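You operate a simulated robot arm through the tools that you are given. There is no shell and no other tool.

You run a simulated robot arm. Do the job below in one go: nothing can be reset, and whatever is moved stays where it is left.

JOB
Rewind the tape measure and shut it in the second wide drawer.
Fine: press its button; it goes on the bed side of the partition; fingers clear as it shuts; harm nothing.
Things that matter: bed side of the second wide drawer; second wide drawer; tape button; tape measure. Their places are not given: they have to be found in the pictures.

Only the result counts: the job must be done as asked and must still hold three seconds after the hand-in. Knocking over, shifting, dropping, spilling or breaking anything else fails it.

ROBOT AND FRAMES
A 6-joint arm with a fingered hand, fixed in place. Base frame: the origin is at the foot of the arm, x ahead of it, y to its left, z up. Readings come in cm, degrees, newtons and seconds.
It reaches about 134.6 cm from its shoulder. Its first joint turns from -149.0 to 149.0 degrees. Payload 3.5 kg.
The TCP is the grasp point between the finger pads, 2.6 cm short of the fingertips. In the tool frame z runs along the fingers and y along their closing line. Largest opening 13.2 cm; the body of the gripper starts 7.3 cm behind the TCP. The gripper is a hand of 4 fingers: y runs from the thumb to the fingers, the wrist lies at [0, 0, -23.4] in the tool frame, and closing takes about 1.5 s.
Orientation is that of the tool frame in the base frame, as [roll, pitch, yaw] about the fixed x, y, z axes, in that order (R = Rz(yaw) Ry(pitch) Rx(roll)). With the fingers straight down and closing along the base's y, the tool's x points along the base's -x, its y along +y and its z along -z.

CONTROLS
- The arm moves only by the tool apply_moves. Its argument "deltas" is one flat list of numbers, 6 for each row, row after row: the shift along the tool's x, y, z in cm, then the turn, a rotation vector about the tool's x, y, z in degrees. In form: [tx, ty, tz, ax, ay, az, tx, ty, tz, ax, ay, az, ...]. A call has 1 to 20 rows; each row is the pose to reach, as a shift and turn from the pose commanded when the call began, along the tool's axes at that moment. "claw" is the gripper command, from -1 (fully open) to 1 (shut), values between in proportion, set as the call begins (left out, the last holds). A row lasts 0.2 s, in which the tool goes at most 5 cm and 8.6 degrees; a call with a longer step from one row to the next is refused whole, and so is a gripper value outside its range. Where a pose cannot be reached the arm comes as near as it can. A force on the tool above 40 N (or 10 N above the force at the start of the call, whichever is more), or a blocked arm, ends the call early, and 0.2 s more pass. Each finger travels about 7.2 cm/s and halts on what it meets, pressing with about 21 N; the grip force reading is that of the motor and also rises with nothing between the fingers. The clock runs only during rows and for 0.2 s after the last one: add rows that repeat a pose to give the fingers time. The reply holds the time, the measured pose of the TCP, the force on the tool along the base axes, the opening and the grip force, in the units named above and with some noise, with the torque about the TCP (base axes, N m) and any sound that the robot's microphone picked up.
- Cameras (640 x 400 px; columns grow to the right, rows downward): "scene" is fixed at [40.12, -50.03, 140.75]; the picture's right is [0.99, -0.16, 0.00], its down [-0.06, -0.37, -0.93] and it looks along [0.15, 0.92, -0.37] (base axes); focal length 329 px, centre (320, 200). "wrist" rides on the gripper at [6.8, 0.2, -9.7] in the tool frame; the picture's right is [-0.03, 1.00, 0.00], its down [-0.82, -0.02, -0.58] and it looks along [-0.58, -0.01, 0.82] (tool axes); focal length 270 px, centre (320, 200).
- grab_frame(camera): a new picture of that camera. No time passes.
- raise_lower(by): slides the trunk up (or, below 0, down) by that many cm; the arm rides with it, the base frame stays. It gives what a move gives, with no picture.
- move_fingers(finger1, finger2, finger3, thumb_bend): sets how far each is bent, from 0 (flat) to 1 (curled in); at 0.3 the hand is open as for a grip, at 0.7 the pads meet at the TCP. One left out holds its place. A second passes; each finger stops where it meets its share of the squeeze, and holds until it gets a number again. A gripper value or a shape takes the hand back. It gives what a move gives, with no picture; readings hold the bend of each and the force on the fingers (four entries, about 0 where the hand has none), thumb and palm.
- set_grasp(shape): the hand has 4 fingers and takes this shape, open, in about a second: jaw (thumb against the fingers, like two jaws); tri (thumb and two fingers); tip (a fingertip pinch); poke (one finger out to press); point (the index stretched); flat (the hand flat); cup (the hand cupped); fist (a fist). The gripper value then closes the fingers along that shape, each until it touches; the sizes above hold for jaw. It gives what a move gives, with no picture.
- point_at(camera, pixels): for up to 12 pixels [column, row] of the newest picture of that camera ("zoom" is the newest enlarged one), the place [x, y, z] in the base frame of the surface seen there, good to about 0.3 cm. No time passes.
- close_up(camera, box): a new picture of the part [left, top, right, bottom] of that camera's present view, enlarged. No time passes.
- job_done(): hands the job in; it is judged then, once.

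Open the gripper and draw the arm clear of the work before you hand the job in, unless the task says otherwise.

The tools are called after ">>>" as a command line: name --argument value ..., lists and objects as JSON in quotes. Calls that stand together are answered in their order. apply_moves: Moves the arm, as the interface text tells. Its arguments: {"type":"object","properties":{"deltas":{"type":"array"},"claw":{"type":"number"}},"required":["deltas"]} The other tools are called the same way: raise_lower (by) slides the trunk up or down; set_grasp (shape) gives the hand a shape; move_fingers (finger1, finger2, finger3, thumb_bend) moves the fingers one by one; grab_frame (camera) takes a picture; point_at (camera, pixels) gives the place of the surface under pixels of a picture; close_up (camera, box) takes an enlarged picture of a part of a camera's view; job_done () hands the job in.

At the start:

```text
t: 0.0
position: [42.98, 40.66, 105.24]
tcp_rot: [180.0, 0.0, -179.9]
contact_force: [-0.7, 0.4, 0.1]
ft_torque: [0.03, -0.02, 0.01]
opening: 13.17
grasp_force: 0.0
shape: jaw
bend: [0.3, 0.3, 0.3, 0.3]
finger forces: [0.1, 0.0, 0.0, 0.1, 0.1, 0.1]
trunk travel left (down, up): [-95.1, 1.9]
```

scene: 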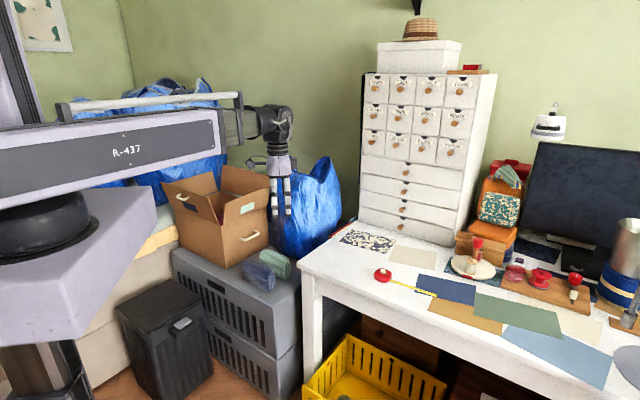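
wrist: 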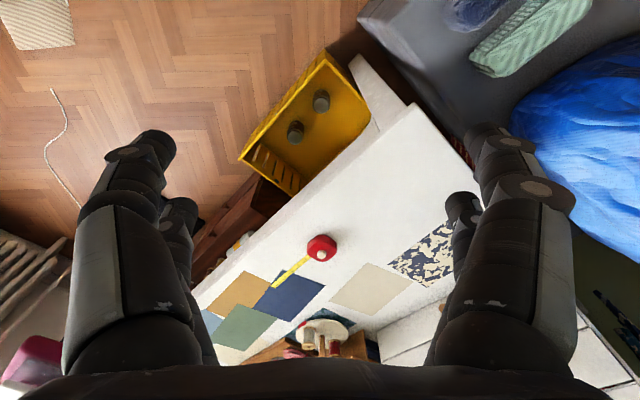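

The red tape measure sits near (383,274) in the scene view with its yellow tape out toward (435,294). The cabinet's wide drawers are around (405,170–235). I'll take close looks.

>>> close_up --camera "scene" --box '[340, 60, 500, 260]'

>>> close_up --camera "wrist" --box '[240, 200, 400, 320]'

>>> close_up --camera "scene" --box '[340, 220, 500, 320]'

```text
2.00 times, centred on (420, 160) of scene
```

zoom: 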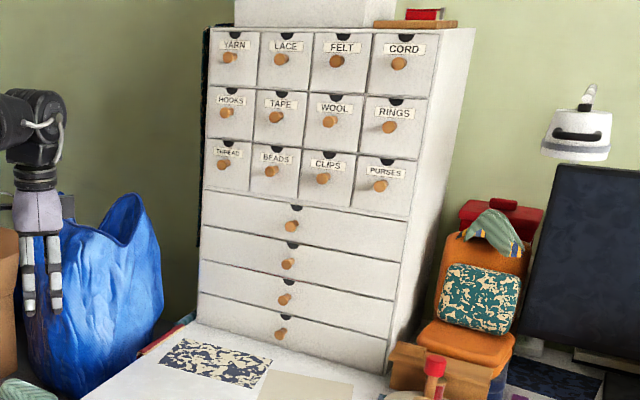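

```text
3.33 times, centred on (320, 260) of wrist
```

zoom: 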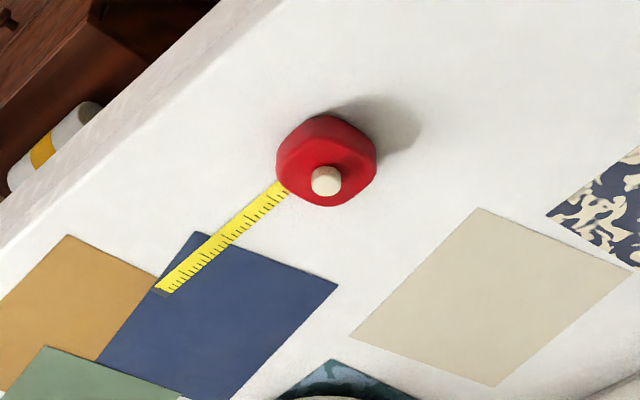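

```text
4.00 times, centred on (420, 270) of scene
```

zoom: 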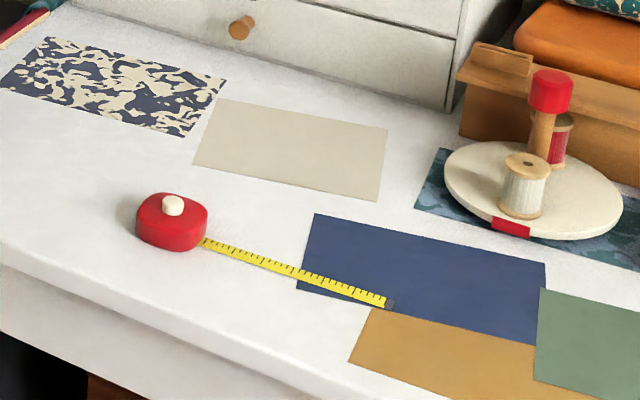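

The cabinet has four wide drawers below three rows of small ones. I'll measure points on the cabinet front, knobs and the tape.

>>> grab_frame --camera "scene"

>>> point_at --camera "scene" --pixels '[[383, 270], [383, 276], [435, 295], [406, 168], [405, 191], [402, 208], [400, 227], [362, 182], [459, 198], [359, 200], [456, 214], [384, 188]]'

>>> close_up --camera "scene" --box '[350, 150, 470, 250]'

>>> close_up --camera "scene" --box '[0, 60, 340, 400]'

```text
taken
```

scene: 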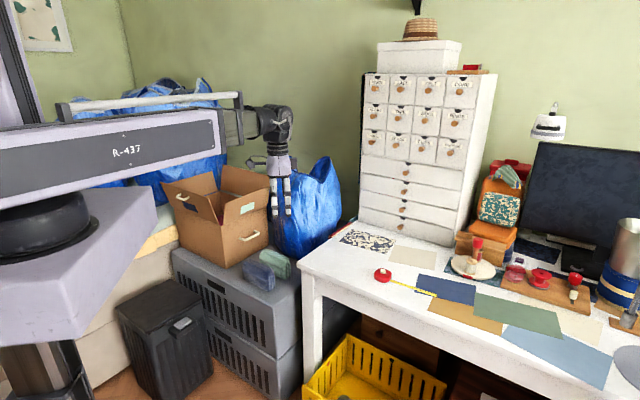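

```text
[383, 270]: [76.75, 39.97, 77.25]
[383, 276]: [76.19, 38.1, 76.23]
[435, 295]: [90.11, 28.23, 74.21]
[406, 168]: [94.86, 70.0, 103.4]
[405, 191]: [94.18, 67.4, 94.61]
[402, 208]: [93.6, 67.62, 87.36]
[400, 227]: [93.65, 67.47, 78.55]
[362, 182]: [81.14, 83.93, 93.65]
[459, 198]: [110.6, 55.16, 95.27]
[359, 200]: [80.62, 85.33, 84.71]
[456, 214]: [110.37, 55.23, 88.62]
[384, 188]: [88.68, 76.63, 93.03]
```

```text
4.00 times, centred on (410, 200) of scene
```

zoom: 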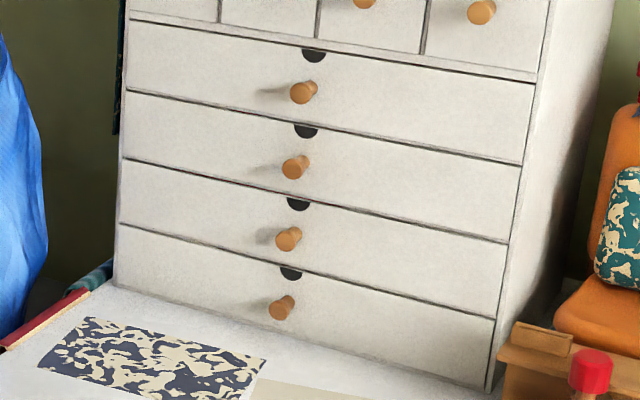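

```text
1.18 times, centred on (170, 230) of scene
```

zoom: 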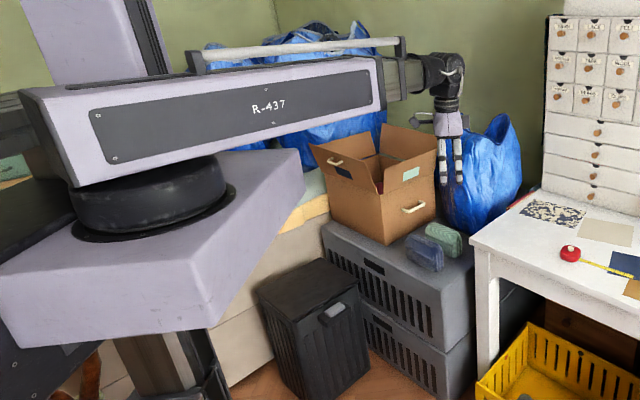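

The bed (mattress with blanket) is at the left of the scene, so the bed side should be the cabinet's left (−x,+y) end. I'll measure the second wide drawer from a zoom.

>>> close_up --camera "scene" --box '[350, 150, 470, 250]'

>>> point_at --camera "zoom" --pixels '[[130, 100], [126, 153], [520, 172], [512, 235], [292, 169], [304, 162], [308, 150], [300, 185], [330, 150], [330, 190], [303, 92], [288, 238]]'

>>> close_up --camera "scene" --box '[365, 255, 445, 305]'

```text
4.00 times, centred on (410, 200) of scene
```

zoom: 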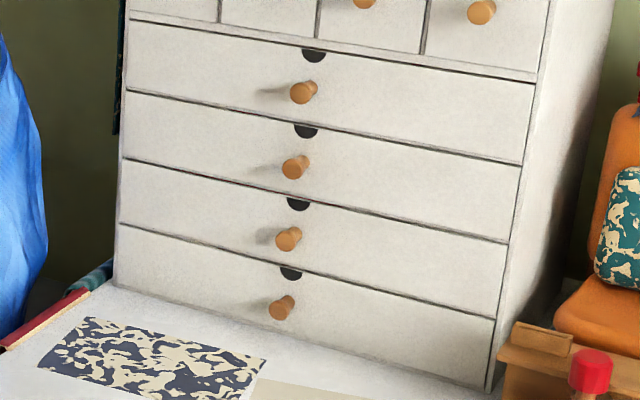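

```text
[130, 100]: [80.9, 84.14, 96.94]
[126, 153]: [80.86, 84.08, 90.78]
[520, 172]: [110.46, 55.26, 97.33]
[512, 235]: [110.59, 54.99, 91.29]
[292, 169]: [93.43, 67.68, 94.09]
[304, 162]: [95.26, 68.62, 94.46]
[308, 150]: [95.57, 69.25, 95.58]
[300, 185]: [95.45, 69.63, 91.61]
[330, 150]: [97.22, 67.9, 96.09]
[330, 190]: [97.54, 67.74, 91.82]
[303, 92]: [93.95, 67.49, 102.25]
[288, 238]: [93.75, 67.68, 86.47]
```

```text
8.00 times, centred on (405, 280) of scene
```

zoom: 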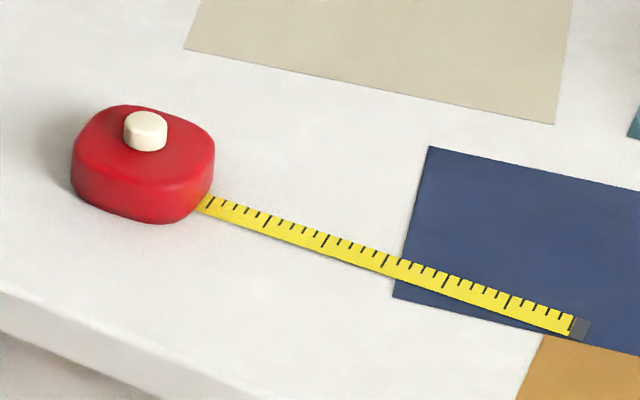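

The tape case and button show well: button at (146,130), case spanning (70–215, 105–222) in the zoom. I measure them.

>>> point_at --camera "zoom" --pixels '[[146, 119], [146, 135], [100, 130], [190, 140], [146, 170], [125, 200], [78, 165], [208, 165], [205, 203], [575, 325], [40, 230], [160, 108]]'

>>> close_up --camera "wrist" --box '[280, 220, 360, 270]'

```text
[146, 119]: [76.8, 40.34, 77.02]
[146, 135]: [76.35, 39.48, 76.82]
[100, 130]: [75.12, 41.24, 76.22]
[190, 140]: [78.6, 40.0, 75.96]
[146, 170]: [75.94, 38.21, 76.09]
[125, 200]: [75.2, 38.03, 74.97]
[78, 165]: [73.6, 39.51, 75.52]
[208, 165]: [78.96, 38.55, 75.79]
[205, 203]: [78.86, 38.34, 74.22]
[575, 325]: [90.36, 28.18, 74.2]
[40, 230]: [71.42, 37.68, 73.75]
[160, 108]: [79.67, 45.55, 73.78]
```

```text
8.00 times, centred on (320, 245) of wrist
```

zoom: 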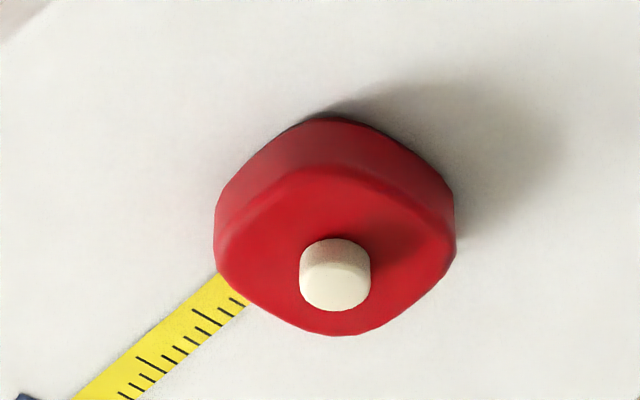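

The button top is near (76.6, 40.0, 77.0), case top z≈76.2, table z≈74. I shape the hand for poking and look at where the fingertip lies.

>>> set_grasp --shape "poke"

>>> grab_frame --camera "wrist"

>>> close_up --camera "scene" --box '[240, 90, 320, 230]'

```text
t: 0.9
position: [42.93, 40.63, 105.31]
tcp_rot: [180.0, 0.0, -180.0]
contact_force: [0.0, -0.1, 0.0]
ft_torque: [0.02, -0.03, -0.05]
opening: 0.0
grasp_force: 0.0
shape: poke
bend: [1.0, 1.0, 1.0, 0.34]
finger forces: [0.0, 0.1, 0.0, 0.1, 0.0, 0.0]
trunk travel left (down, up): [-95.1, 1.9]
```

```text
taken
```

wrist: 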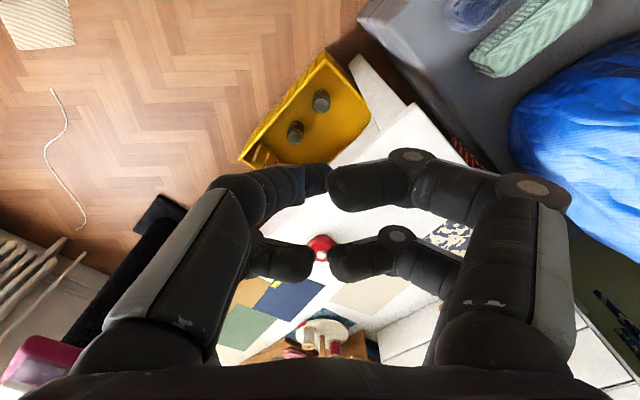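

```text
2.86 times, centred on (280, 160) of scene
```

zoom: 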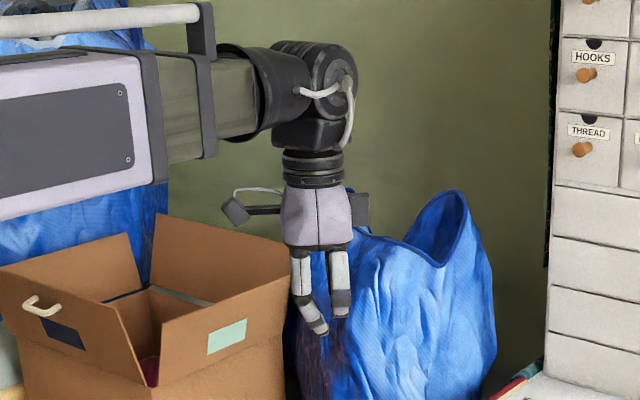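

All digits are seen in the wrist view; I need to know which one sticks out. I measure the fingertip surfaces.

>>> point_at --camera "wrist" --pixels '[[320, 178], [300, 185], [260, 190], [345, 185], [405, 160], [345, 260], [395, 240], [290, 262], [258, 250], [535, 190], [215, 200], [320, 255]]'

>>> close_up --camera "wrist" --box '[200, 140, 450, 300]'

>>> close_up --camera "scene" --box '[250, 150, 310, 220]'

```text
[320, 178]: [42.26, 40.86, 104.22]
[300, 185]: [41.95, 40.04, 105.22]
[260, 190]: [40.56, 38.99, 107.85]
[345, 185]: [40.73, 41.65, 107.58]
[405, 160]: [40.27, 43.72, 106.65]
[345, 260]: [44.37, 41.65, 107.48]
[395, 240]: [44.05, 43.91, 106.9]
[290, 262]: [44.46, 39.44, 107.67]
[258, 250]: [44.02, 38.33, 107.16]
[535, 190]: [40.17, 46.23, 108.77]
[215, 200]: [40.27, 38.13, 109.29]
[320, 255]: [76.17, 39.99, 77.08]
```

```text
2.50 times, centred on (325, 220) of wrist
```

zoom: 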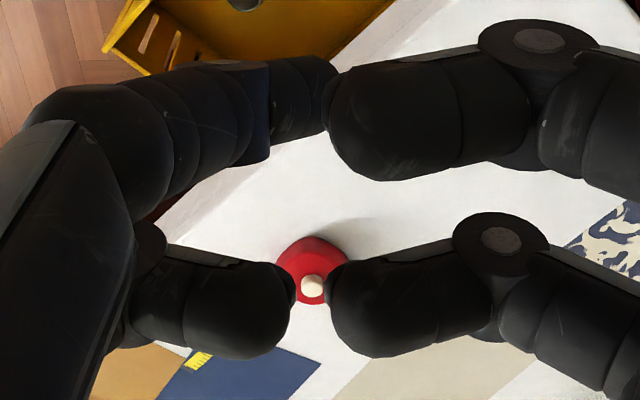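

```text
5.71 times, centred on (280, 185) of scene
```

zoom: 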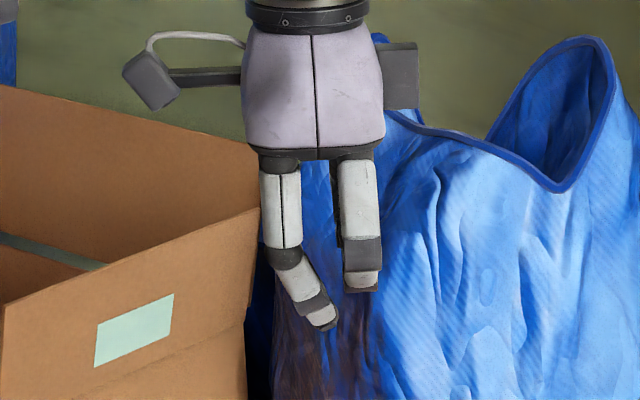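

The thumb-side digit sticks out with its tip about at the TCP axis, ~2.5 cm below the TCP. I move over the button and hover well above it.

>>> apply_moves --deltas '[-4.2, 0, 0, 0, 0, 0, -8.4, 0, 0, 0, 0, 0, -12.6, 0, 0, 0, 0, 0, -16.8, -0.2, 0, 0, 0, 0, -21, -0.3, 0, 0, 0, 0, -25.2, -0.4, 0, 0, 0, 0, -29.4, -0.5, 0, 0, 0, 0, -33.5, -0.55, 0, 0, 0, 0, -33.5, -0.55, 4, 0, 0, 0, -33.5, -0.55, 8, 0, 0, 0, -33.5, -0.55, 12, 0, 0, 0, -33.5, -0.55, 15.3, 0, 0, 0, -33.5, -0.55, 18.3, 0, 0, 0, -33.5, -0.55, 18.3, 0, 0, 0]'

>>> grab_frame --camera "wrist"

>>> grab_frame --camera "scene"

```text
t: 3.9
position: [76.41, 40.13, 105.3]
tcp_rot: [-180.0, 0.0, 180.0]
contact_force: [0.2, -0.2, 0.3]
ft_torque: [-0.01, 0.02, 0.02]
opening: 0.0
grasp_force: 0.1
shape: poke
bend: [1.0, 1.0, 1.0, 0.34]
finger forces: [0.0, 0.0, 0.0, 0.0, 0.0, 0.0]
out of reach, approached as far as the arm can: row 9, 10, 11, 12, 13, 14
trunk travel left (down, up): [-95.1, 1.9]
```

```text
taken
```

wrist: 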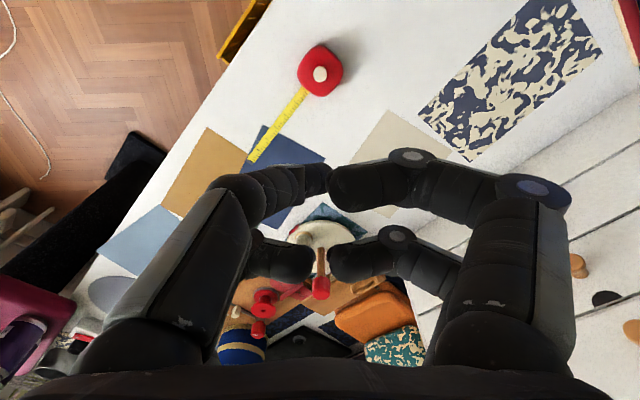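

```text
taken
```

scene: 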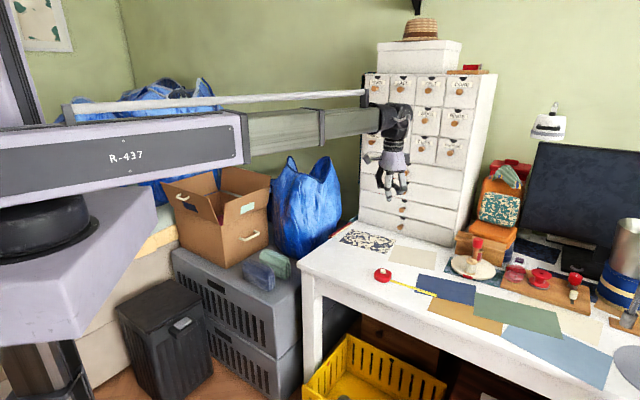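

Vertical motion comes only from the trunk, so I must check what lies below the beam and trunk block before lowering. I measure the box, the bin, the bag, and the underside of the arm.

>>> point_at --camera "scene" --pixels '[[165, 295], [120, 310], [193, 305], [235, 170], [205, 195], [170, 185], [325, 160], [290, 165], [240, 155], [300, 145], [375, 130], [130, 255]]'

>>> close_up --camera "scene" --box '[340, 90, 440, 210]'

```text
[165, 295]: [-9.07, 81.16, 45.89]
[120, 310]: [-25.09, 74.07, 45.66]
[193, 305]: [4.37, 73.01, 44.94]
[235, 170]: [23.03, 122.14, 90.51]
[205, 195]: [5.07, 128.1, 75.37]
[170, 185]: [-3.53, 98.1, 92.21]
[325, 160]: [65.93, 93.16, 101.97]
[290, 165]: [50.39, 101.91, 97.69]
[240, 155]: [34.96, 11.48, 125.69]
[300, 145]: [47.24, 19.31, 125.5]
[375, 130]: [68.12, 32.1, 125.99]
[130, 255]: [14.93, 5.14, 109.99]
```

```text
3.33 times, centred on (390, 150) of scene
```

zoom: 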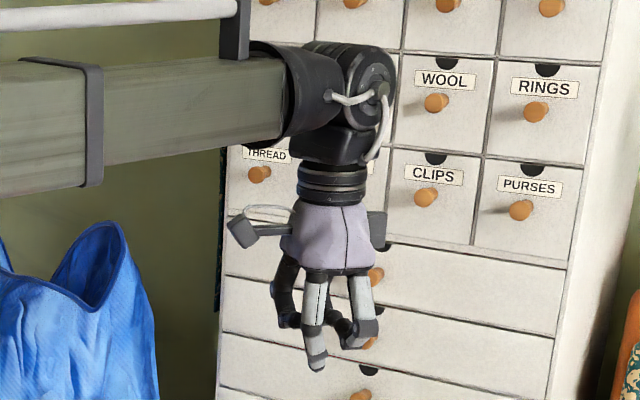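

Everything bulky on the floor lies at y>73 while the beam runs at y<40, so lowering is clear. I lower 20 cm to hover the tip about 6 cm above the button.

>>> raise_lower --by -20

>>> grab_frame --camera "wrist"

>>> close_up --camera "scene" --box '[340, 210, 440, 300]'

```text
t: 6.1
position: [76.44, 40.32, 85.14]
tcp_rot: [-180.0, 0.0, -180.0]
contact_force: [0.7, 0.1, -0.6]
ft_torque: [0.0, 0.0, -0.01]
opening: 0.0
grasp_force: 0.0
shape: poke
bend: [1.0, 1.0, 1.0, 0.34]
finger forces: [0.0, 0.1, 0.0, 0.0, 0.0, 0.1]
trunk travel left (down, up): [-75.1, 21.9]
```

```text
taken
```

wrist: 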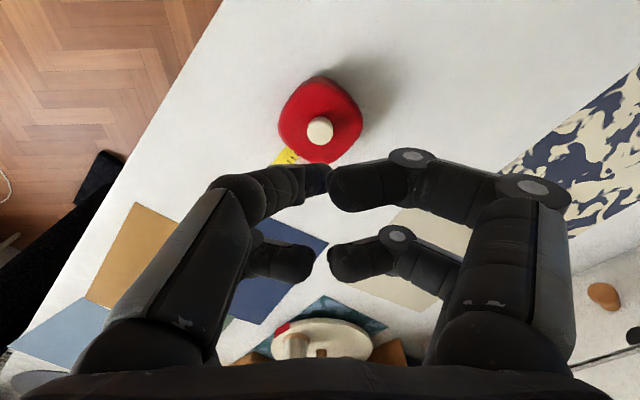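

```text
4.44 times, centred on (390, 255) of scene
```

zoom: 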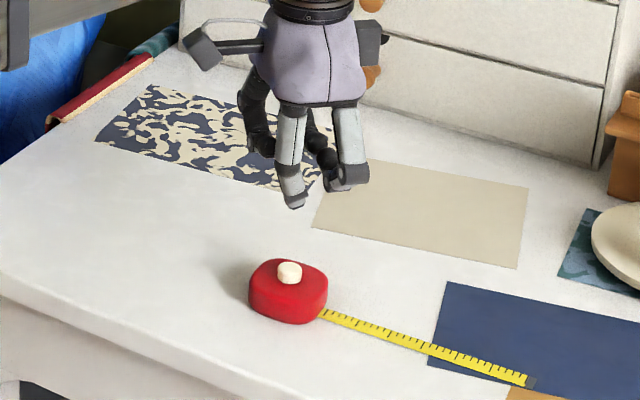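

The button is at (289,272) in the zoom, the tip at (295,203). I measure both.

>>> point_at --camera "zoom" --pixels '[[295, 203], [296, 195], [288, 188], [289, 264], [289, 270], [289, 280], [330, 183], [352, 178]]'

>>> point_at --camera "wrist" --pixels '[[320, 131], [310, 131], [330, 131], [320, 122], [320, 140], [320, 180], [322, 172], [325, 165]]'

```text
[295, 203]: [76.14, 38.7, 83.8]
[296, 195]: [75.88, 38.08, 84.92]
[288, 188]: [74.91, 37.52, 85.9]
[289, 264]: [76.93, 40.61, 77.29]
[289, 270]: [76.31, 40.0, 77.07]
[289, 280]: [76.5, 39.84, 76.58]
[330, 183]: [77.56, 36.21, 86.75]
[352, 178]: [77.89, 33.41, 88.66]
```

```text
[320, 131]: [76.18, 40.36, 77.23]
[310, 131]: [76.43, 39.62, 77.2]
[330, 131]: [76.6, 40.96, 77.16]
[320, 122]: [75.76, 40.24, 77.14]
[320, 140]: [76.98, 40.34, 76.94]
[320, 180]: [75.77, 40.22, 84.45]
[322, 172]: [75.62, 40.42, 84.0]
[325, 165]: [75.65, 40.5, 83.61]
```

The tip is over the button within a few mm (button centre ≈ (76.4, 40.3)). I lower 4.5 cm and check again.

>>> raise_lower --by -4.5

>>> grab_frame --camera "wrist"

>>> close_up --camera "scene" --box '[350, 240, 420, 300]'

```text
t: 7.0
position: [76.4, 40.2, 80.66]
tcp_rot: [180.0, 0.0, 180.0]
contact_force: [-0.6, 0.0, -0.6]
ft_torque: [0.03, -0.01, 0.0]
opening: 0.0
grasp_force: 0.1
shape: poke
bend: [1.0, 1.0, 1.0, 0.34]
finger forces: [0.0, 0.1, 0.1, 0.1, 0.0, 0.0]
trunk travel left (down, up): [-70.6, 26.4]
```

```text
taken
```

wrist: 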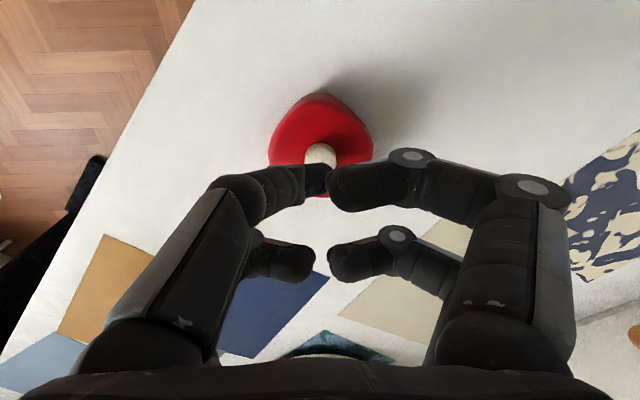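

```text
6.67 times, centred on (385, 270) of scene
```

zoom: 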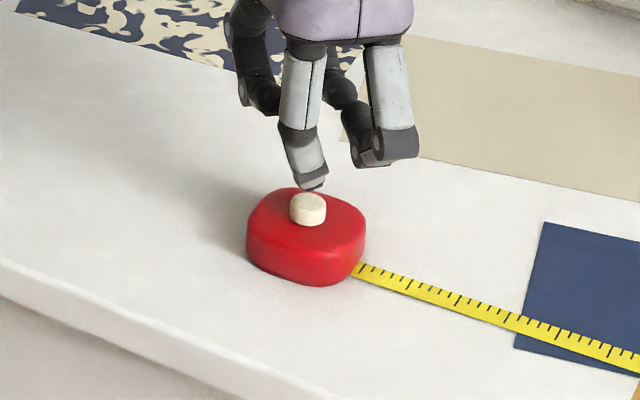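

The tip (313,188) is just above the button (308,203) in the zoom. I go down in small steps, watching the force.

>>> raise_lower --by -0.9

>>> close_up --camera "scene" --box '[350, 240, 420, 300]'

```text
t: 7.5
position: [76.42, 40.26, 79.75]
tcp_rot: [179.9, 0.0, 180.0]
contact_force: [0.6, 0.0, 0.9]
ft_torque: [0.02, -0.01, -0.03]
opening: 0.0
grasp_force: 0.0
shape: poke
bend: [1.0, 1.0, 1.0, 0.34]
finger forces: [0.0, 0.1, 0.1, 0.1, 1.0, 0.0]
trunk travel left (down, up): [-69.7, 27.3]
heard: click
```

```text
6.67 times, centred on (385, 270) of scene
```

zoom: 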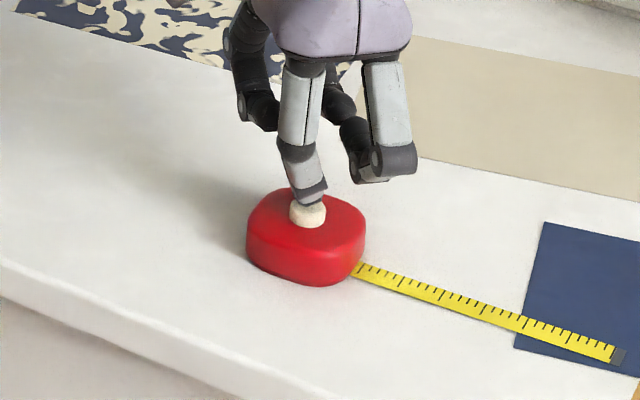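

A click was heard and the tape end is now at (620,355) in the zoom, so it is winding in. I hold the press for 2 s.

>>> apply_moves --deltas '[0, 0, 0, 0, 0, 0, 0, 0, 0, 0, 0, 0, 0, 0, 0, 0, 0, 0, 0, 0, 0, 0, 0, 0, 0, 0, 0, 0, 0, 0, 0, 0, 0, 0, 0, 0, 0, 0, 0, 0, 0, 0, 0, 0, 0, 0, 0, 0, 0, 0, 0, 0, 0, 0, 0, 0, 0, 0, 0, 0]'

>>> close_up --camera "scene" --box '[350, 240, 420, 300]'

```text
t: 9.7
position: [76.35, 40.18, 79.77]
tcp_rot: [-180.0, 0.0, 180.0]
contact_force: [0.5, -0.8, 1.4]
ft_torque: [0.01, -0.02, -0.03]
opening: 0.0
grasp_force: 0.1
shape: poke
bend: [1.0, 1.0, 1.0, 0.34]
finger forces: [0.0, 0.0, 0.0, 0.0, 0.9, 0.0]
trunk travel left (down, up): [-69.7, 27.3]
```

```text
6.67 times, centred on (385, 270) of scene
```

zoom: 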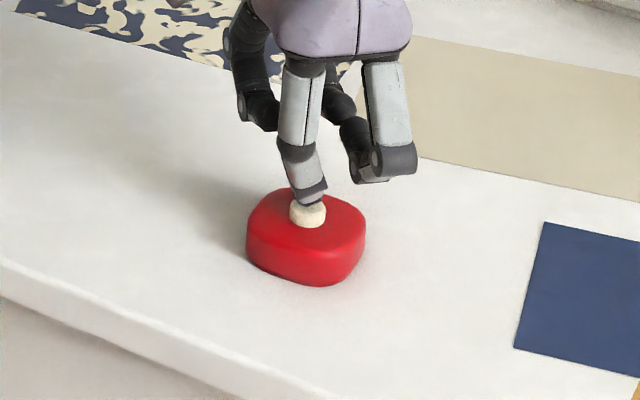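

The tape is fully wound in. I raise the trunk 20 cm straight up, then set the hand back to jaw.

>>> raise_lower --by 20

>>> set_grasp --shape "jaw"

>>> close_up --camera "scene" --box '[350, 240, 450, 310]'

```text
t: 11.9
position: [76.46, 40.41, 99.68]
tcp_rot: [180.0, 0.0, 180.0]
contact_force: [0.4, 0.6, 0.5]
ft_torque: [0.0, -0.02, 0.03]
opening: 0.0
grasp_force: 0.0
shape: poke
bend: [1.0, 1.0, 1.0, 0.34]
finger forces: [0.0, 0.1, 0.1, 0.0, 0.0, 0.0]
trunk travel left (down, up): [-89.7, 7.3]
```

```text
t: 12.8
position: [76.35, 40.31, 99.77]
tcp_rot: [-179.9, -0.1, -179.9]
contact_force: [-0.1, 0.1, 0.2]
ft_torque: [0.0, -0.02, -0.02]
opening: 13.19
grasp_force: 0.0
shape: jaw
bend: [0.3, 0.3, 0.3, 0.3]
finger forces: [0.0, 0.0, 0.1, 0.1, 0.1, 0.1]
trunk travel left (down, up): [-89.7, 7.3]
```

```text
5.71 times, centred on (400, 275) of scene
```

zoom: 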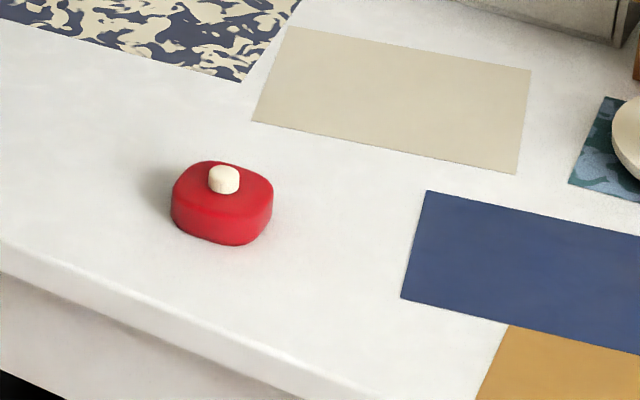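

The tape stayed rewound with the button popped up. Now I back off along the knob axis while turning the hand 134° so the wrist camera will end on top when I pitch it forward.

>>> apply_moves --deltas '[0.79, -0.24, 0, 0, 0, 7.9, 1.58, -0.48, 0, 0, 0, 15.8, 2.37, -0.72, 0, 0, 0, 23.7, 3.16, -0.96, 0, 0, 0, 31.6, 3.95, -1.2, 0, 0, 0, 39.5, 4.74, -1.44, 0, 0, 0, 47.4, 5.53, -1.68, 0, 0, 0, 55.3, 6.32, -1.92, 0, 0, 0, 63.2, 7.11, -2.16, 0, 0, 0, 71.1, 7.9, -2.4, 0, 0, 0, 79, 8.69, -2.64, 0, 0, 0, 86.9, 9.48, -2.88, 0, 0, 0, 94.8, 10.27, -3.12, 0, 0, 0, 102.7, 11.06, -3.36, 0, 0, 0, 110.6, 11.85, -3.6, 0, 0, 0, 118.5, 12.64, -3.84, 0, 0, 0, 126.4, 13.43, -4.1, 0, 0, 0, 134.35, 13.43, -4.1, 0, 0, 0, 134.35]'

>>> grab_frame --camera "scene"

```text
t: 16.6
position: [62.98, 36.13, 99.76]
tcp_rot: [-180.0, 0.0, 45.4]
contact_force: [-2.0, -0.3, -1.4]
ft_torque: [0.0, -0.02, -0.03]
opening: 13.19
grasp_force: 0.1
shape: jaw
bend: [0.3, 0.3, 0.3, 0.3]
finger forces: [0.1, 0.0, 0.1, 0.0, 0.0, 0.0]
trunk travel left (down, up): [-89.7, 7.3]
```

```text
taken
```

scene: 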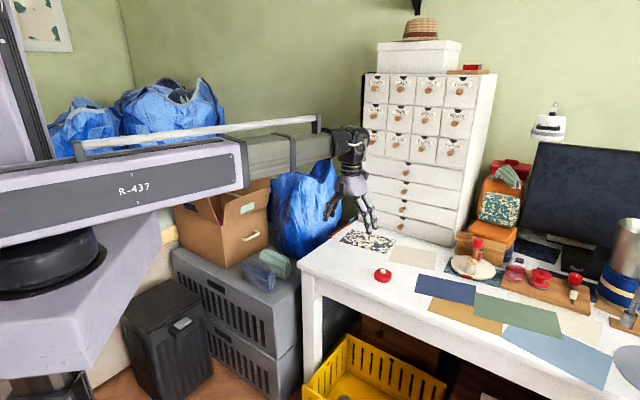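

The yaw went through. Now I pitch the hand forward 90° about the wrist, keeping the wrist height fixed at ~123 cm.

>>> apply_moves --deltas '[3.33, 0, -0.24, 0, 8.18, 0, 6.59, 0, -0.95, 0, 16.36, 0, 9.72, 0, -2.12, 0, 24.55, 0, 12.65, 0, -3.71, 0, 32.73, 0, 15.32, 0, -5.72, 0, 40.91, 0, 17.68, 0, -8.08, 0, 49.09, 0, 19.69, 0, -10.75, 0, 57.27, 0, 21.28, 0, -13.68, 0, 65.45, 0, 22.45, 0, -16.81, 0, 73.64, 0, 23.16, 0, -20.07, 0, 81.82, 0, 23.4, 0, -23.4, 0, 90, 0, 23.4, 0, -23.4, 0, 90, 0]'

>>> grab_frame --camera "scene"

>>> grab_frame --camera "wrist"

```text
t: 19.2
position: [79.41, 52.81, 123.21]
tcp_rot: [15.8, -89.8, -150.2]
contact_force: [-0.6, -0.3, 0.0]
ft_torque: [-0.03, -0.02, 0.01]
opening: 13.17
grasp_force: 0.1
shape: jaw
bend: [0.3, 0.3, 0.3, 0.3]
finger forces: [0.0, 0.0, 0.0, 0.1, 0.1, 0.2]
trunk travel left (down, up): [-89.7, 7.3]
```

```text
taken
```

scene: 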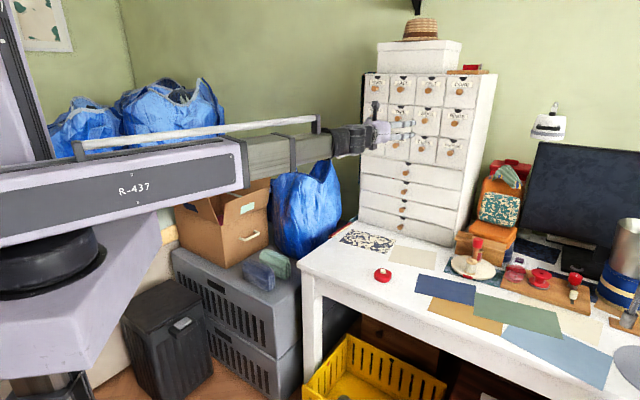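

```text
taken
```

wrist: 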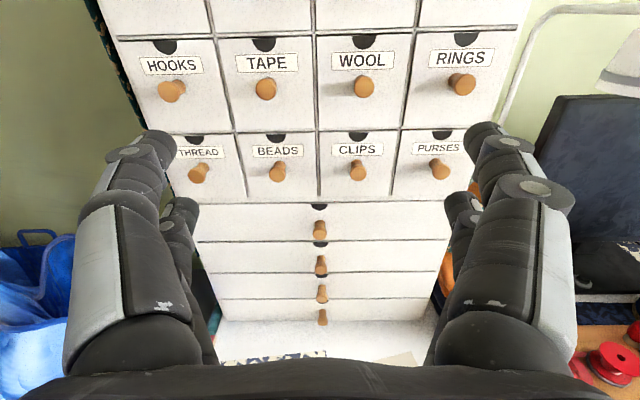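

The hand is level, centred on the wide drawers' knob column (320, ~265 for the second). I lower the trunk 29.2 cm to knob height and recheck.

>>> raise_lower --by -29.2

>>> grab_frame --camera "wrist"

>>> grab_frame --camera "scene"

```text
t: 22.1
position: [79.34, 52.81, 94.01]
tcp_rot: [3.5, -89.9, -137.8]
contact_force: [-0.2, -0.5, 0.6]
ft_torque: [0.0, -0.02, 0.02]
opening: 13.2
grasp_force: 0.1
shape: jaw
bend: [0.3, 0.3, 0.3, 0.3]
finger forces: [0.0, 0.0, 0.0, 0.0, 0.0, 0.0]
trunk travel left (down, up): [-60.5, 36.5]
```

```text
taken
```

wrist: 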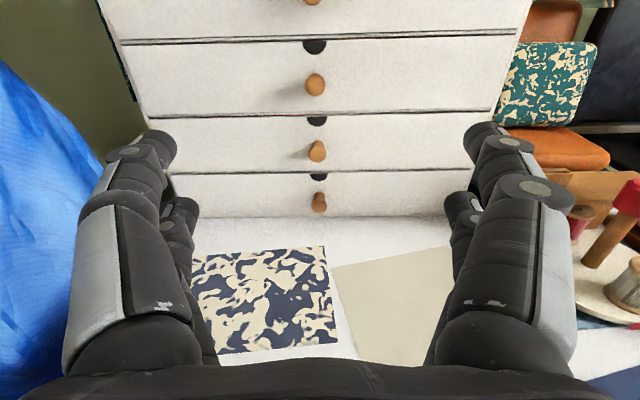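

```text
taken
```

scene: 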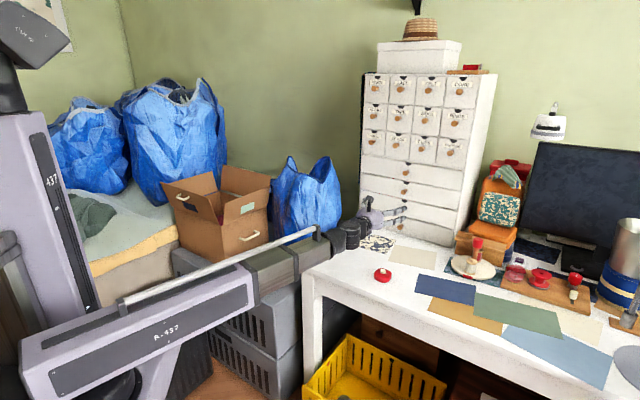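

The bed with bags is confirmed at the left. In the wrist view knobs appear at (315,85), (317,150), (319,202) and one at the top; I measure which is at z≈94.

>>> point_at --camera "wrist" --pixels '[[315, 85], [317, 150], [319, 202], [312, 2], [150, 80], [490, 75], [340, 60], [270, 60], [310, 76], [310, 94], [306, 85], [325, 85]]'

>>> close_up --camera "wrist" --box '[260, 30, 380, 110]'

```text
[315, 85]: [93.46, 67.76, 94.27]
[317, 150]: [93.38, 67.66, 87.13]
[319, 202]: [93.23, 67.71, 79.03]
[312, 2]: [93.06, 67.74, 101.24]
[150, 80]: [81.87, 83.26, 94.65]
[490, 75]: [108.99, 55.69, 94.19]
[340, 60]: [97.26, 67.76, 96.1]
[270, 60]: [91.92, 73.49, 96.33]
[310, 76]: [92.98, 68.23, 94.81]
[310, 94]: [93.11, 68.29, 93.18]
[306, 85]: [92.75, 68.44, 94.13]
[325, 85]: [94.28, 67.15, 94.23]
```

```text
5.00 times, centred on (320, 70) of wrist
```

zoom: 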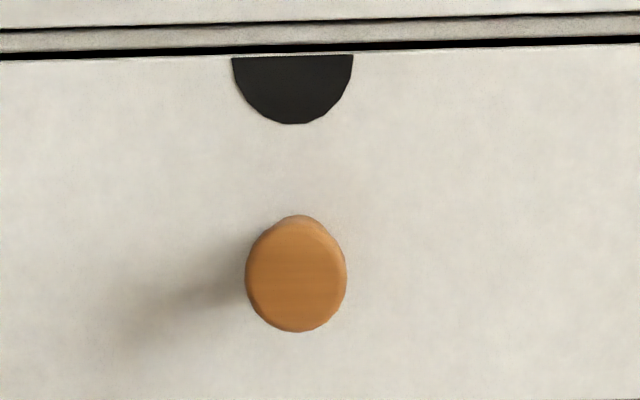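

The knob at (315,85) is the second wide drawer's (tip ≈ (93.45, 67.75, 94.1)). I pre-close to about 6 cm and approach to 3.5 cm short.

>>> apply_moves --deltas '[0, -0.1, 3, 0, 0, 0, 0.05, -0.2, 6, 0, 0, 0, 0.1, -0.3, 9, 0, 0, 0, 0.1, -0.35, 12, 0, 0, 0, 0.1, -0.35, 14.5, 0, 0, 0, 0.1, -0.35, 16.8, 0, 0, 0, 0.1, -0.35, 16.8, 0, 0, 0]' --claw 0.09

>>> grab_frame --camera "wrist"

>>> close_up --camera "scene" --box '[340, 150, 440, 250]'

```text
t: 23.7
position: [90.82, 65.03, 94.08]
tcp_rot: [-1.1, -89.8, -133.3]
contact_force: [0.6, 0.1, 0.4]
ft_torque: [-0.01, -0.02, 0.0]
opening: 6.08
grasp_force: 0.0
shape: jaw
bend: [0.73, 0.73, 0.73, 0.7]
finger forces: [0.0, 0.0, 0.1, 0.0, 0.1, 0.0]
trunk travel left (down, up): [-60.5, 36.5]
```

```text
taken
```

wrist: 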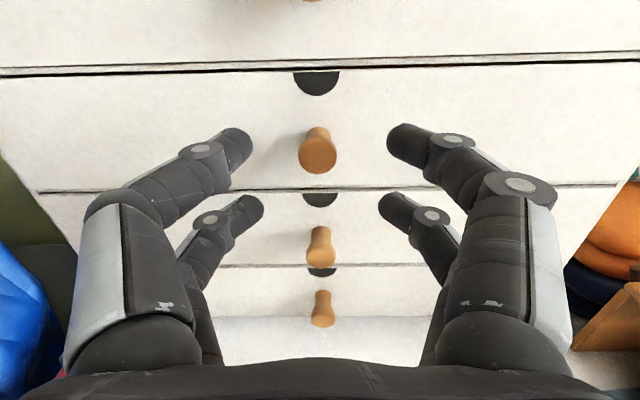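

```text
4.00 times, centred on (390, 200) of scene
```

zoom: 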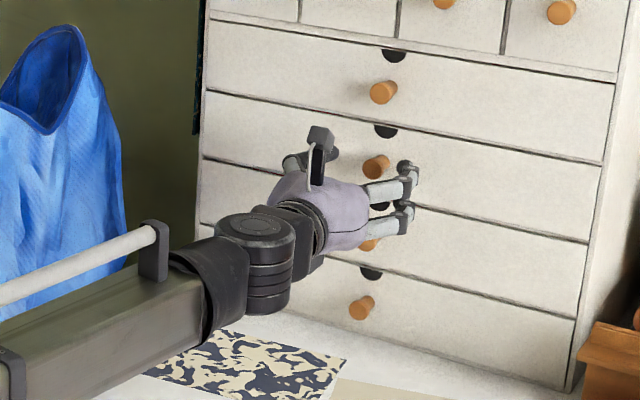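

The knob (317,150) is centred between the fingers. I advance 3.1 cm with the fingers still open, then close on the knob.

>>> apply_moves --deltas '[0, 0, 1, 0, 0, 0, 0, 0, 2, 0, 0, 0, 0, 0, 2.6, 0, 0, 0, 0, 0, 3.1, 0, 0, 0, 0, 0, 3.1, 0, 0, 0]'

>>> grab_frame --camera "wrist"

```text
t: 24.9
position: [92.92, 67.27, 94.21]
tcp_rot: [0.0, -89.9, -134.2]
contact_force: [0.2, 1.3, 1.3]
ft_torque: [0.01, 0.0, -0.02]
opening: 6.07
grasp_force: 0.0
shape: jaw
bend: [0.73, 0.73, 0.73, 0.7]
finger forces: [0.0, 0.0, 0.0, 0.0, 0.0, 0.0]
trunk travel left (down, up): [-60.5, 36.5]
```

```text
taken
```

wrist: 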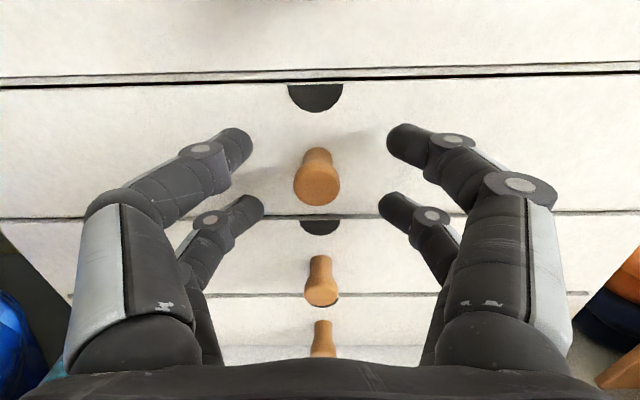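

The knob (317,178) sits between the four digits. I close the fingers on it.

>>> apply_moves --deltas '[0, 0, 0, 0, 0, 0, 0, 0, 0, 0, 0, 0, 0, 0, 0, 0, 0, 0, 0, 0, 0, 0, 0, 0, 0, 0, 0, 0, 0, 0, 0, 0, 0, 0, 0, 0, 0, 0, 0, 0, 0, 0, 0, 0, 0, 0, 0, 0]' --claw 1

>>> grab_frame --camera "wrist"

```text
t: 26.7
position: [92.88, 67.21, 94.06]
tcp_rot: [0.5, -89.8, -134.8]
contact_force: [0.3, -0.5, -0.2]
ft_torque: [0.01, -0.03, 0.0]
opening: 0.02
grasp_force: 21.2
shape: jaw
bend: [0.62, 0.62, 0.62, 0.7]
finger forces: [0.0, 0.1, 0.0, 0.0, 0.0, 0.0]
trunk travel left (down, up): [-60.5, 36.5]
```

```text
taken
```

wrist: 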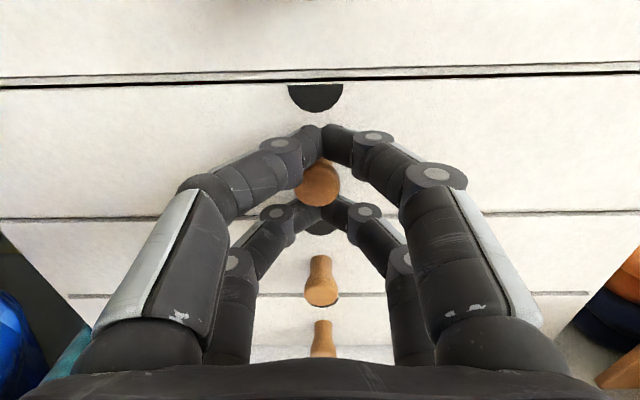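

The tips met around the knob's neck with the flared end inside the cage. I try a gentle pull of 4 cm and look at whether the drawer follows.

>>> apply_moves --deltas '[0, 0, -0.5, 0, 0, 0, 0, 0, -1, 0, 0, 0, 0, 0, -1.5, 0, 0, 0, 0, 0, -2, 0, 0, 0, 0, 0, -2.5, 0, 0, 0, 0, 0, -3, 0, 0, 0, 0, 0, -3.5, 0, 0, 0, 0, 0, -4, 0, 0, 0]'

>>> grab_frame --camera "wrist"

```text
t: 28.5
position: [90.23, 64.38, 94.16]
tcp_rot: [3.4, -89.8, -137.5]
contact_force: [0.0, 0.1, 1.0]
ft_torque: [0.03, 0.01, -0.02]
opening: 0.01
grasp_force: 20.5
shape: jaw
bend: [0.62, 0.62, 0.62, 0.7]
finger forces: [0.0, 0.1, 0.0, 0.0, 0.1, 0.1]
trunk travel left (down, up): [-60.5, 36.5]
```

```text
taken
```

wrist: 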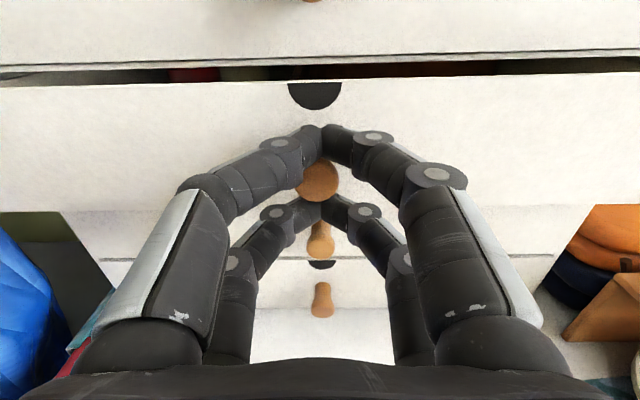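

The drawer follows; a dark gap opened at row ~72 with something red inside. I keep pulling steadily, 12 cm more.

>>> apply_moves --deltas '[0, 0, -0.8, 0, 0, 0, 0, 0, -1.6, 0, 0, 0, 0, 0, -2.4, 0, 0, 0, 0, 0, -3.2, 0, 0, 0, 0, 0, -4, 0, 0, 0, 0, 0, -4.8, 0, 0, 0, 0, 0, -5.6, 0, 0, 0, 0, 0, -6.4, 0, 0, 0, 0, 0, -7.2, 0, 0, 0, 0, 0, -8, 0, 0, 0, 0, 0, -8.8, 0, 0, 0, 0, 0, -9.6, 0, 0, 0, 0, 0, -10.4, 0, 0, 0, 0, 0, -11.2, 0, 0, 0, 0, 0, -12, 0, 0, 0, 0, 0, -12, 0, 0, 0]'

>>> grab_frame --camera "wrist"

>>> grab_frame --camera "scene"

```text
t: 31.9
position: [81.68, 55.77, 94.08]
tcp_rot: [4.0, -89.8, -138.3]
contact_force: [-1.2, 0.4, 2.2]
ft_torque: [0.03, -0.05, 0.03]
opening: 0.0
grasp_force: 20.9
shape: jaw
bend: [0.62, 0.62, 0.62, 0.7]
finger forces: [0.0, 0.1, 0.0, 0.0, 0.0, 0.0]
trunk travel left (down, up): [-60.5, 36.5]
```

```text
taken
```

wrist: 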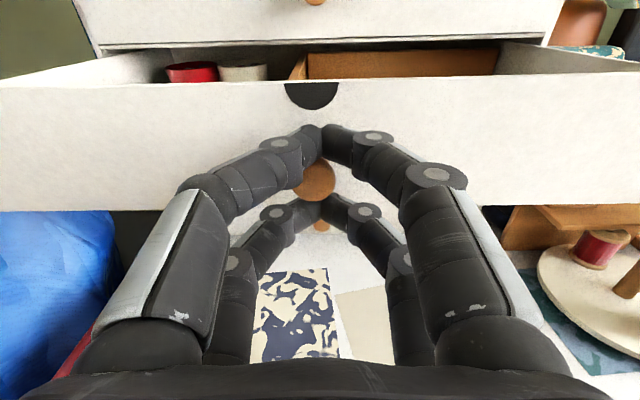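

```text
taken
```

scene: 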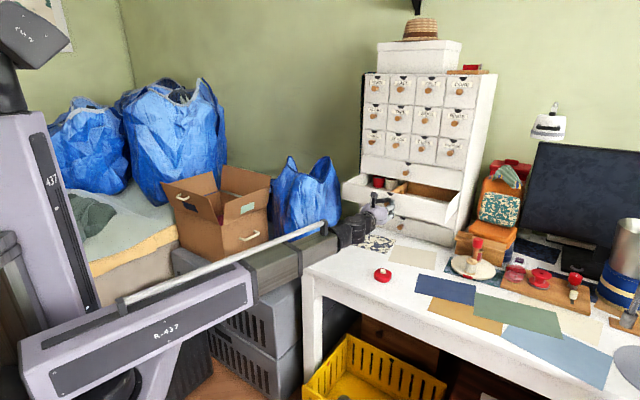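

The drawer is open ~16 cm; the left compartment holds a red and a white item, and a brown divider shows at (300,65) in the wrist view. I look closer at the interior.

>>> close_up --camera "scene" --box '[335, 165, 475, 240]'

>>> close_up --camera "wrist" --box '[0, 20, 640, 220]'

```text
4.57 times, centred on (405, 202) of scene
```

zoom: 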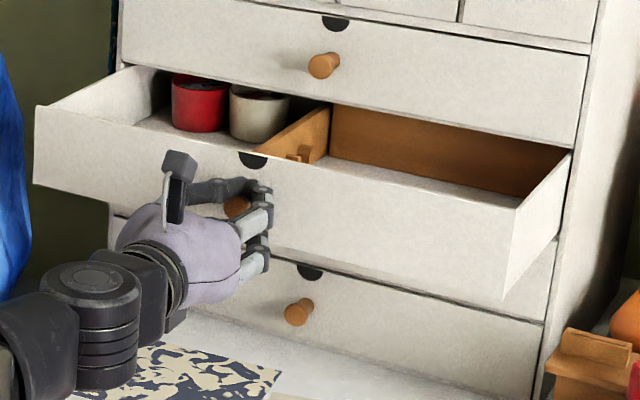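

```text
1.00 times, centred on (320, 120) of wrist (not enlarged: the box is as wide or as high as the picture)
```

zoom: 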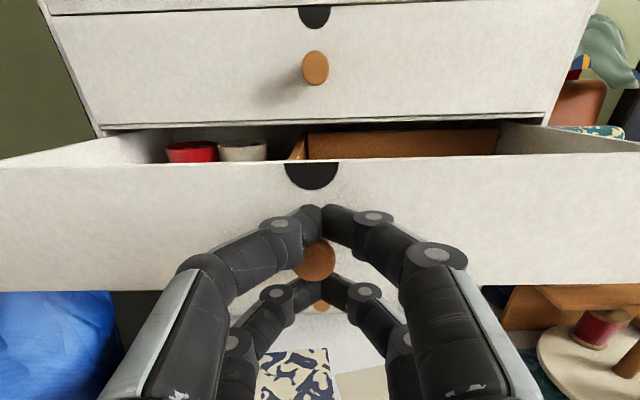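

I measure interior landmarks from the scene zoom: cups, partition, front wall, floor.

>>> close_up --camera "scene" --box '[335, 165, 475, 240]'

>>> point_at --camera "zoom" --pixels '[[198, 85], [200, 120], [258, 95], [258, 130], [150, 122], [185, 142], [40, 105], [40, 175], [515, 205], [328, 112], [300, 135], [300, 152]]'

>>> point_at --camera "wrist" --pixels '[[192, 72], [243, 72], [300, 62], [400, 65], [200, 83], [30, 80], [150, 72], [320, 78]]'

```text
4.57 times, centred on (405, 202) of scene
```

zoom: 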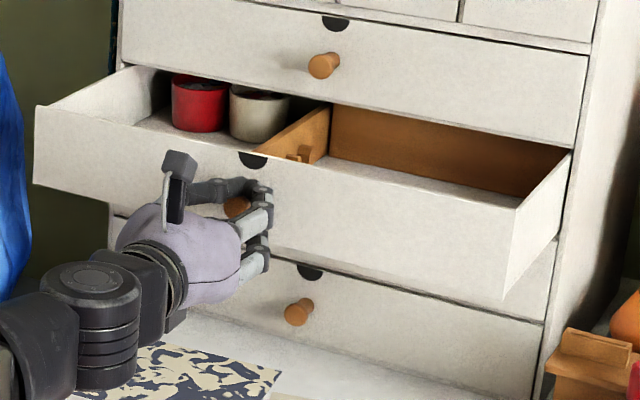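

```text
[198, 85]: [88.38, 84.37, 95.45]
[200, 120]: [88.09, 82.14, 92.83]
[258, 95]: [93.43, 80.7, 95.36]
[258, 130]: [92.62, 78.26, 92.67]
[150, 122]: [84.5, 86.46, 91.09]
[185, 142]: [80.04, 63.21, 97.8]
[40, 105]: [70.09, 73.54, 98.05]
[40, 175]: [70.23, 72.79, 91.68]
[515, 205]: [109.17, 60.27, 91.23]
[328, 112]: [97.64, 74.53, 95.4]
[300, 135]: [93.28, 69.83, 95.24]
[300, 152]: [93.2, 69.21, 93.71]
```

```text
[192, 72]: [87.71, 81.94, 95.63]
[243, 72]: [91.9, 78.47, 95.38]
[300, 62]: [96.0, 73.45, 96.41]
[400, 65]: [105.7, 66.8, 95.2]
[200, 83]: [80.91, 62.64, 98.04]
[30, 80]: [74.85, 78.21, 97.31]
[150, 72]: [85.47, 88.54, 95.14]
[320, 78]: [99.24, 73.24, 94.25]
```

The left (bed-side) compartment spans from the left wall to the partition, ~18 cm wide, with ~15 cm free in front of the cups – enough room. I open the fingers and back away from the knob.

>>> apply_moves --deltas '[0, 0, 0, 0, 0, 0, 0, 0, 0, 0, 0, 0, 0, 0, 0, 0, 0, 0, 0, 0, 0, 0, 0, 0, 0, 0, 0, 0, 0, 0, 0, 0, 0, 0, 0, 0, 0, 0, -1, 0, 0, 0, 0, 0, -3, 0, 0, 0, 0, 0, -6, 0, 0, 0, 0, 0, -9, 0, 0, 0, 0, 0, -12, 0, 0, 0, 0, 0, -12, 0, 0, 0]' --claw 0.09

>>> grab_frame --camera "wrist"

```text
t: 34.5
position: [73.4, 47.29, 94.01]
tcp_rot: [-0.5, -89.8, -133.7]
contact_force: [-0.3, 0.0, 0.2]
ft_torque: [0.03, 0.0, 0.01]
opening: 5.97
grasp_force: 0.0
shape: jaw
bend: [0.73, 0.73, 0.73, 0.7]
finger forces: [0.0, 0.0, 0.0, 0.0, 0.0, 0.0]
trunk travel left (down, up): [-60.5, 36.5]
```

```text
taken
```

wrist: 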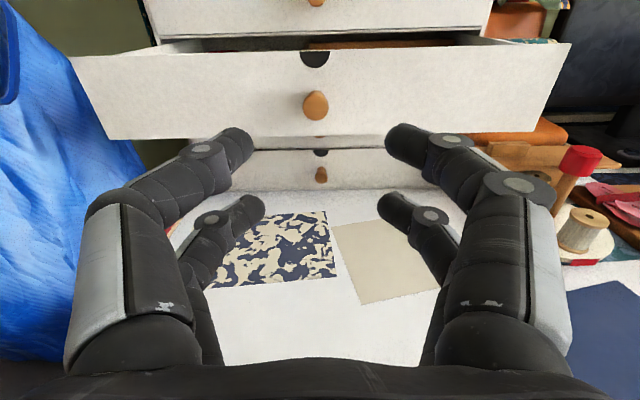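

Released cleanly; the drawer stayed open. I raise the trunk 29 cm and then pitch the hand back down.

>>> raise_lower --by 29

>>> apply_moves --deltas '[-0.24, 0, -3.33, 0, 0, 0, -0.24, 0, -3.33, 0, 0, 0]'

```text
t: 37.5
position: [73.4, 47.4, 123.07]
tcp_rot: [1.0, -89.8, -135.3]
contact_force: [-0.8, -0.4, -0.4]
ft_torque: [-0.04, 0.0, 0.04]
opening: 5.95
grasp_force: 0.1
shape: jaw
bend: [0.73, 0.73, 0.73, 0.7]
finger forces: [0.0, 0.0, 0.0, 0.0, 0.1, 0.0]
trunk travel left (down, up): [-89.5, 7.5]
```

```text
t: 38.0
position: [71.12, 44.83, 122.85]
tcp_rot: [2.2, -89.9, -136.5]
contact_force: [0.0, 0.0, -1.0]
ft_torque: [0.0, -0.01, -0.03]
opening: 6.0
grasp_force: 0.0
shape: jaw
bend: [0.73, 0.73, 0.73, 0.7]
finger forces: [0.1, 0.1, 0.0, 0.1, 0.1, 0.1]
trunk travel left (down, up): [-89.5, 7.5]
```

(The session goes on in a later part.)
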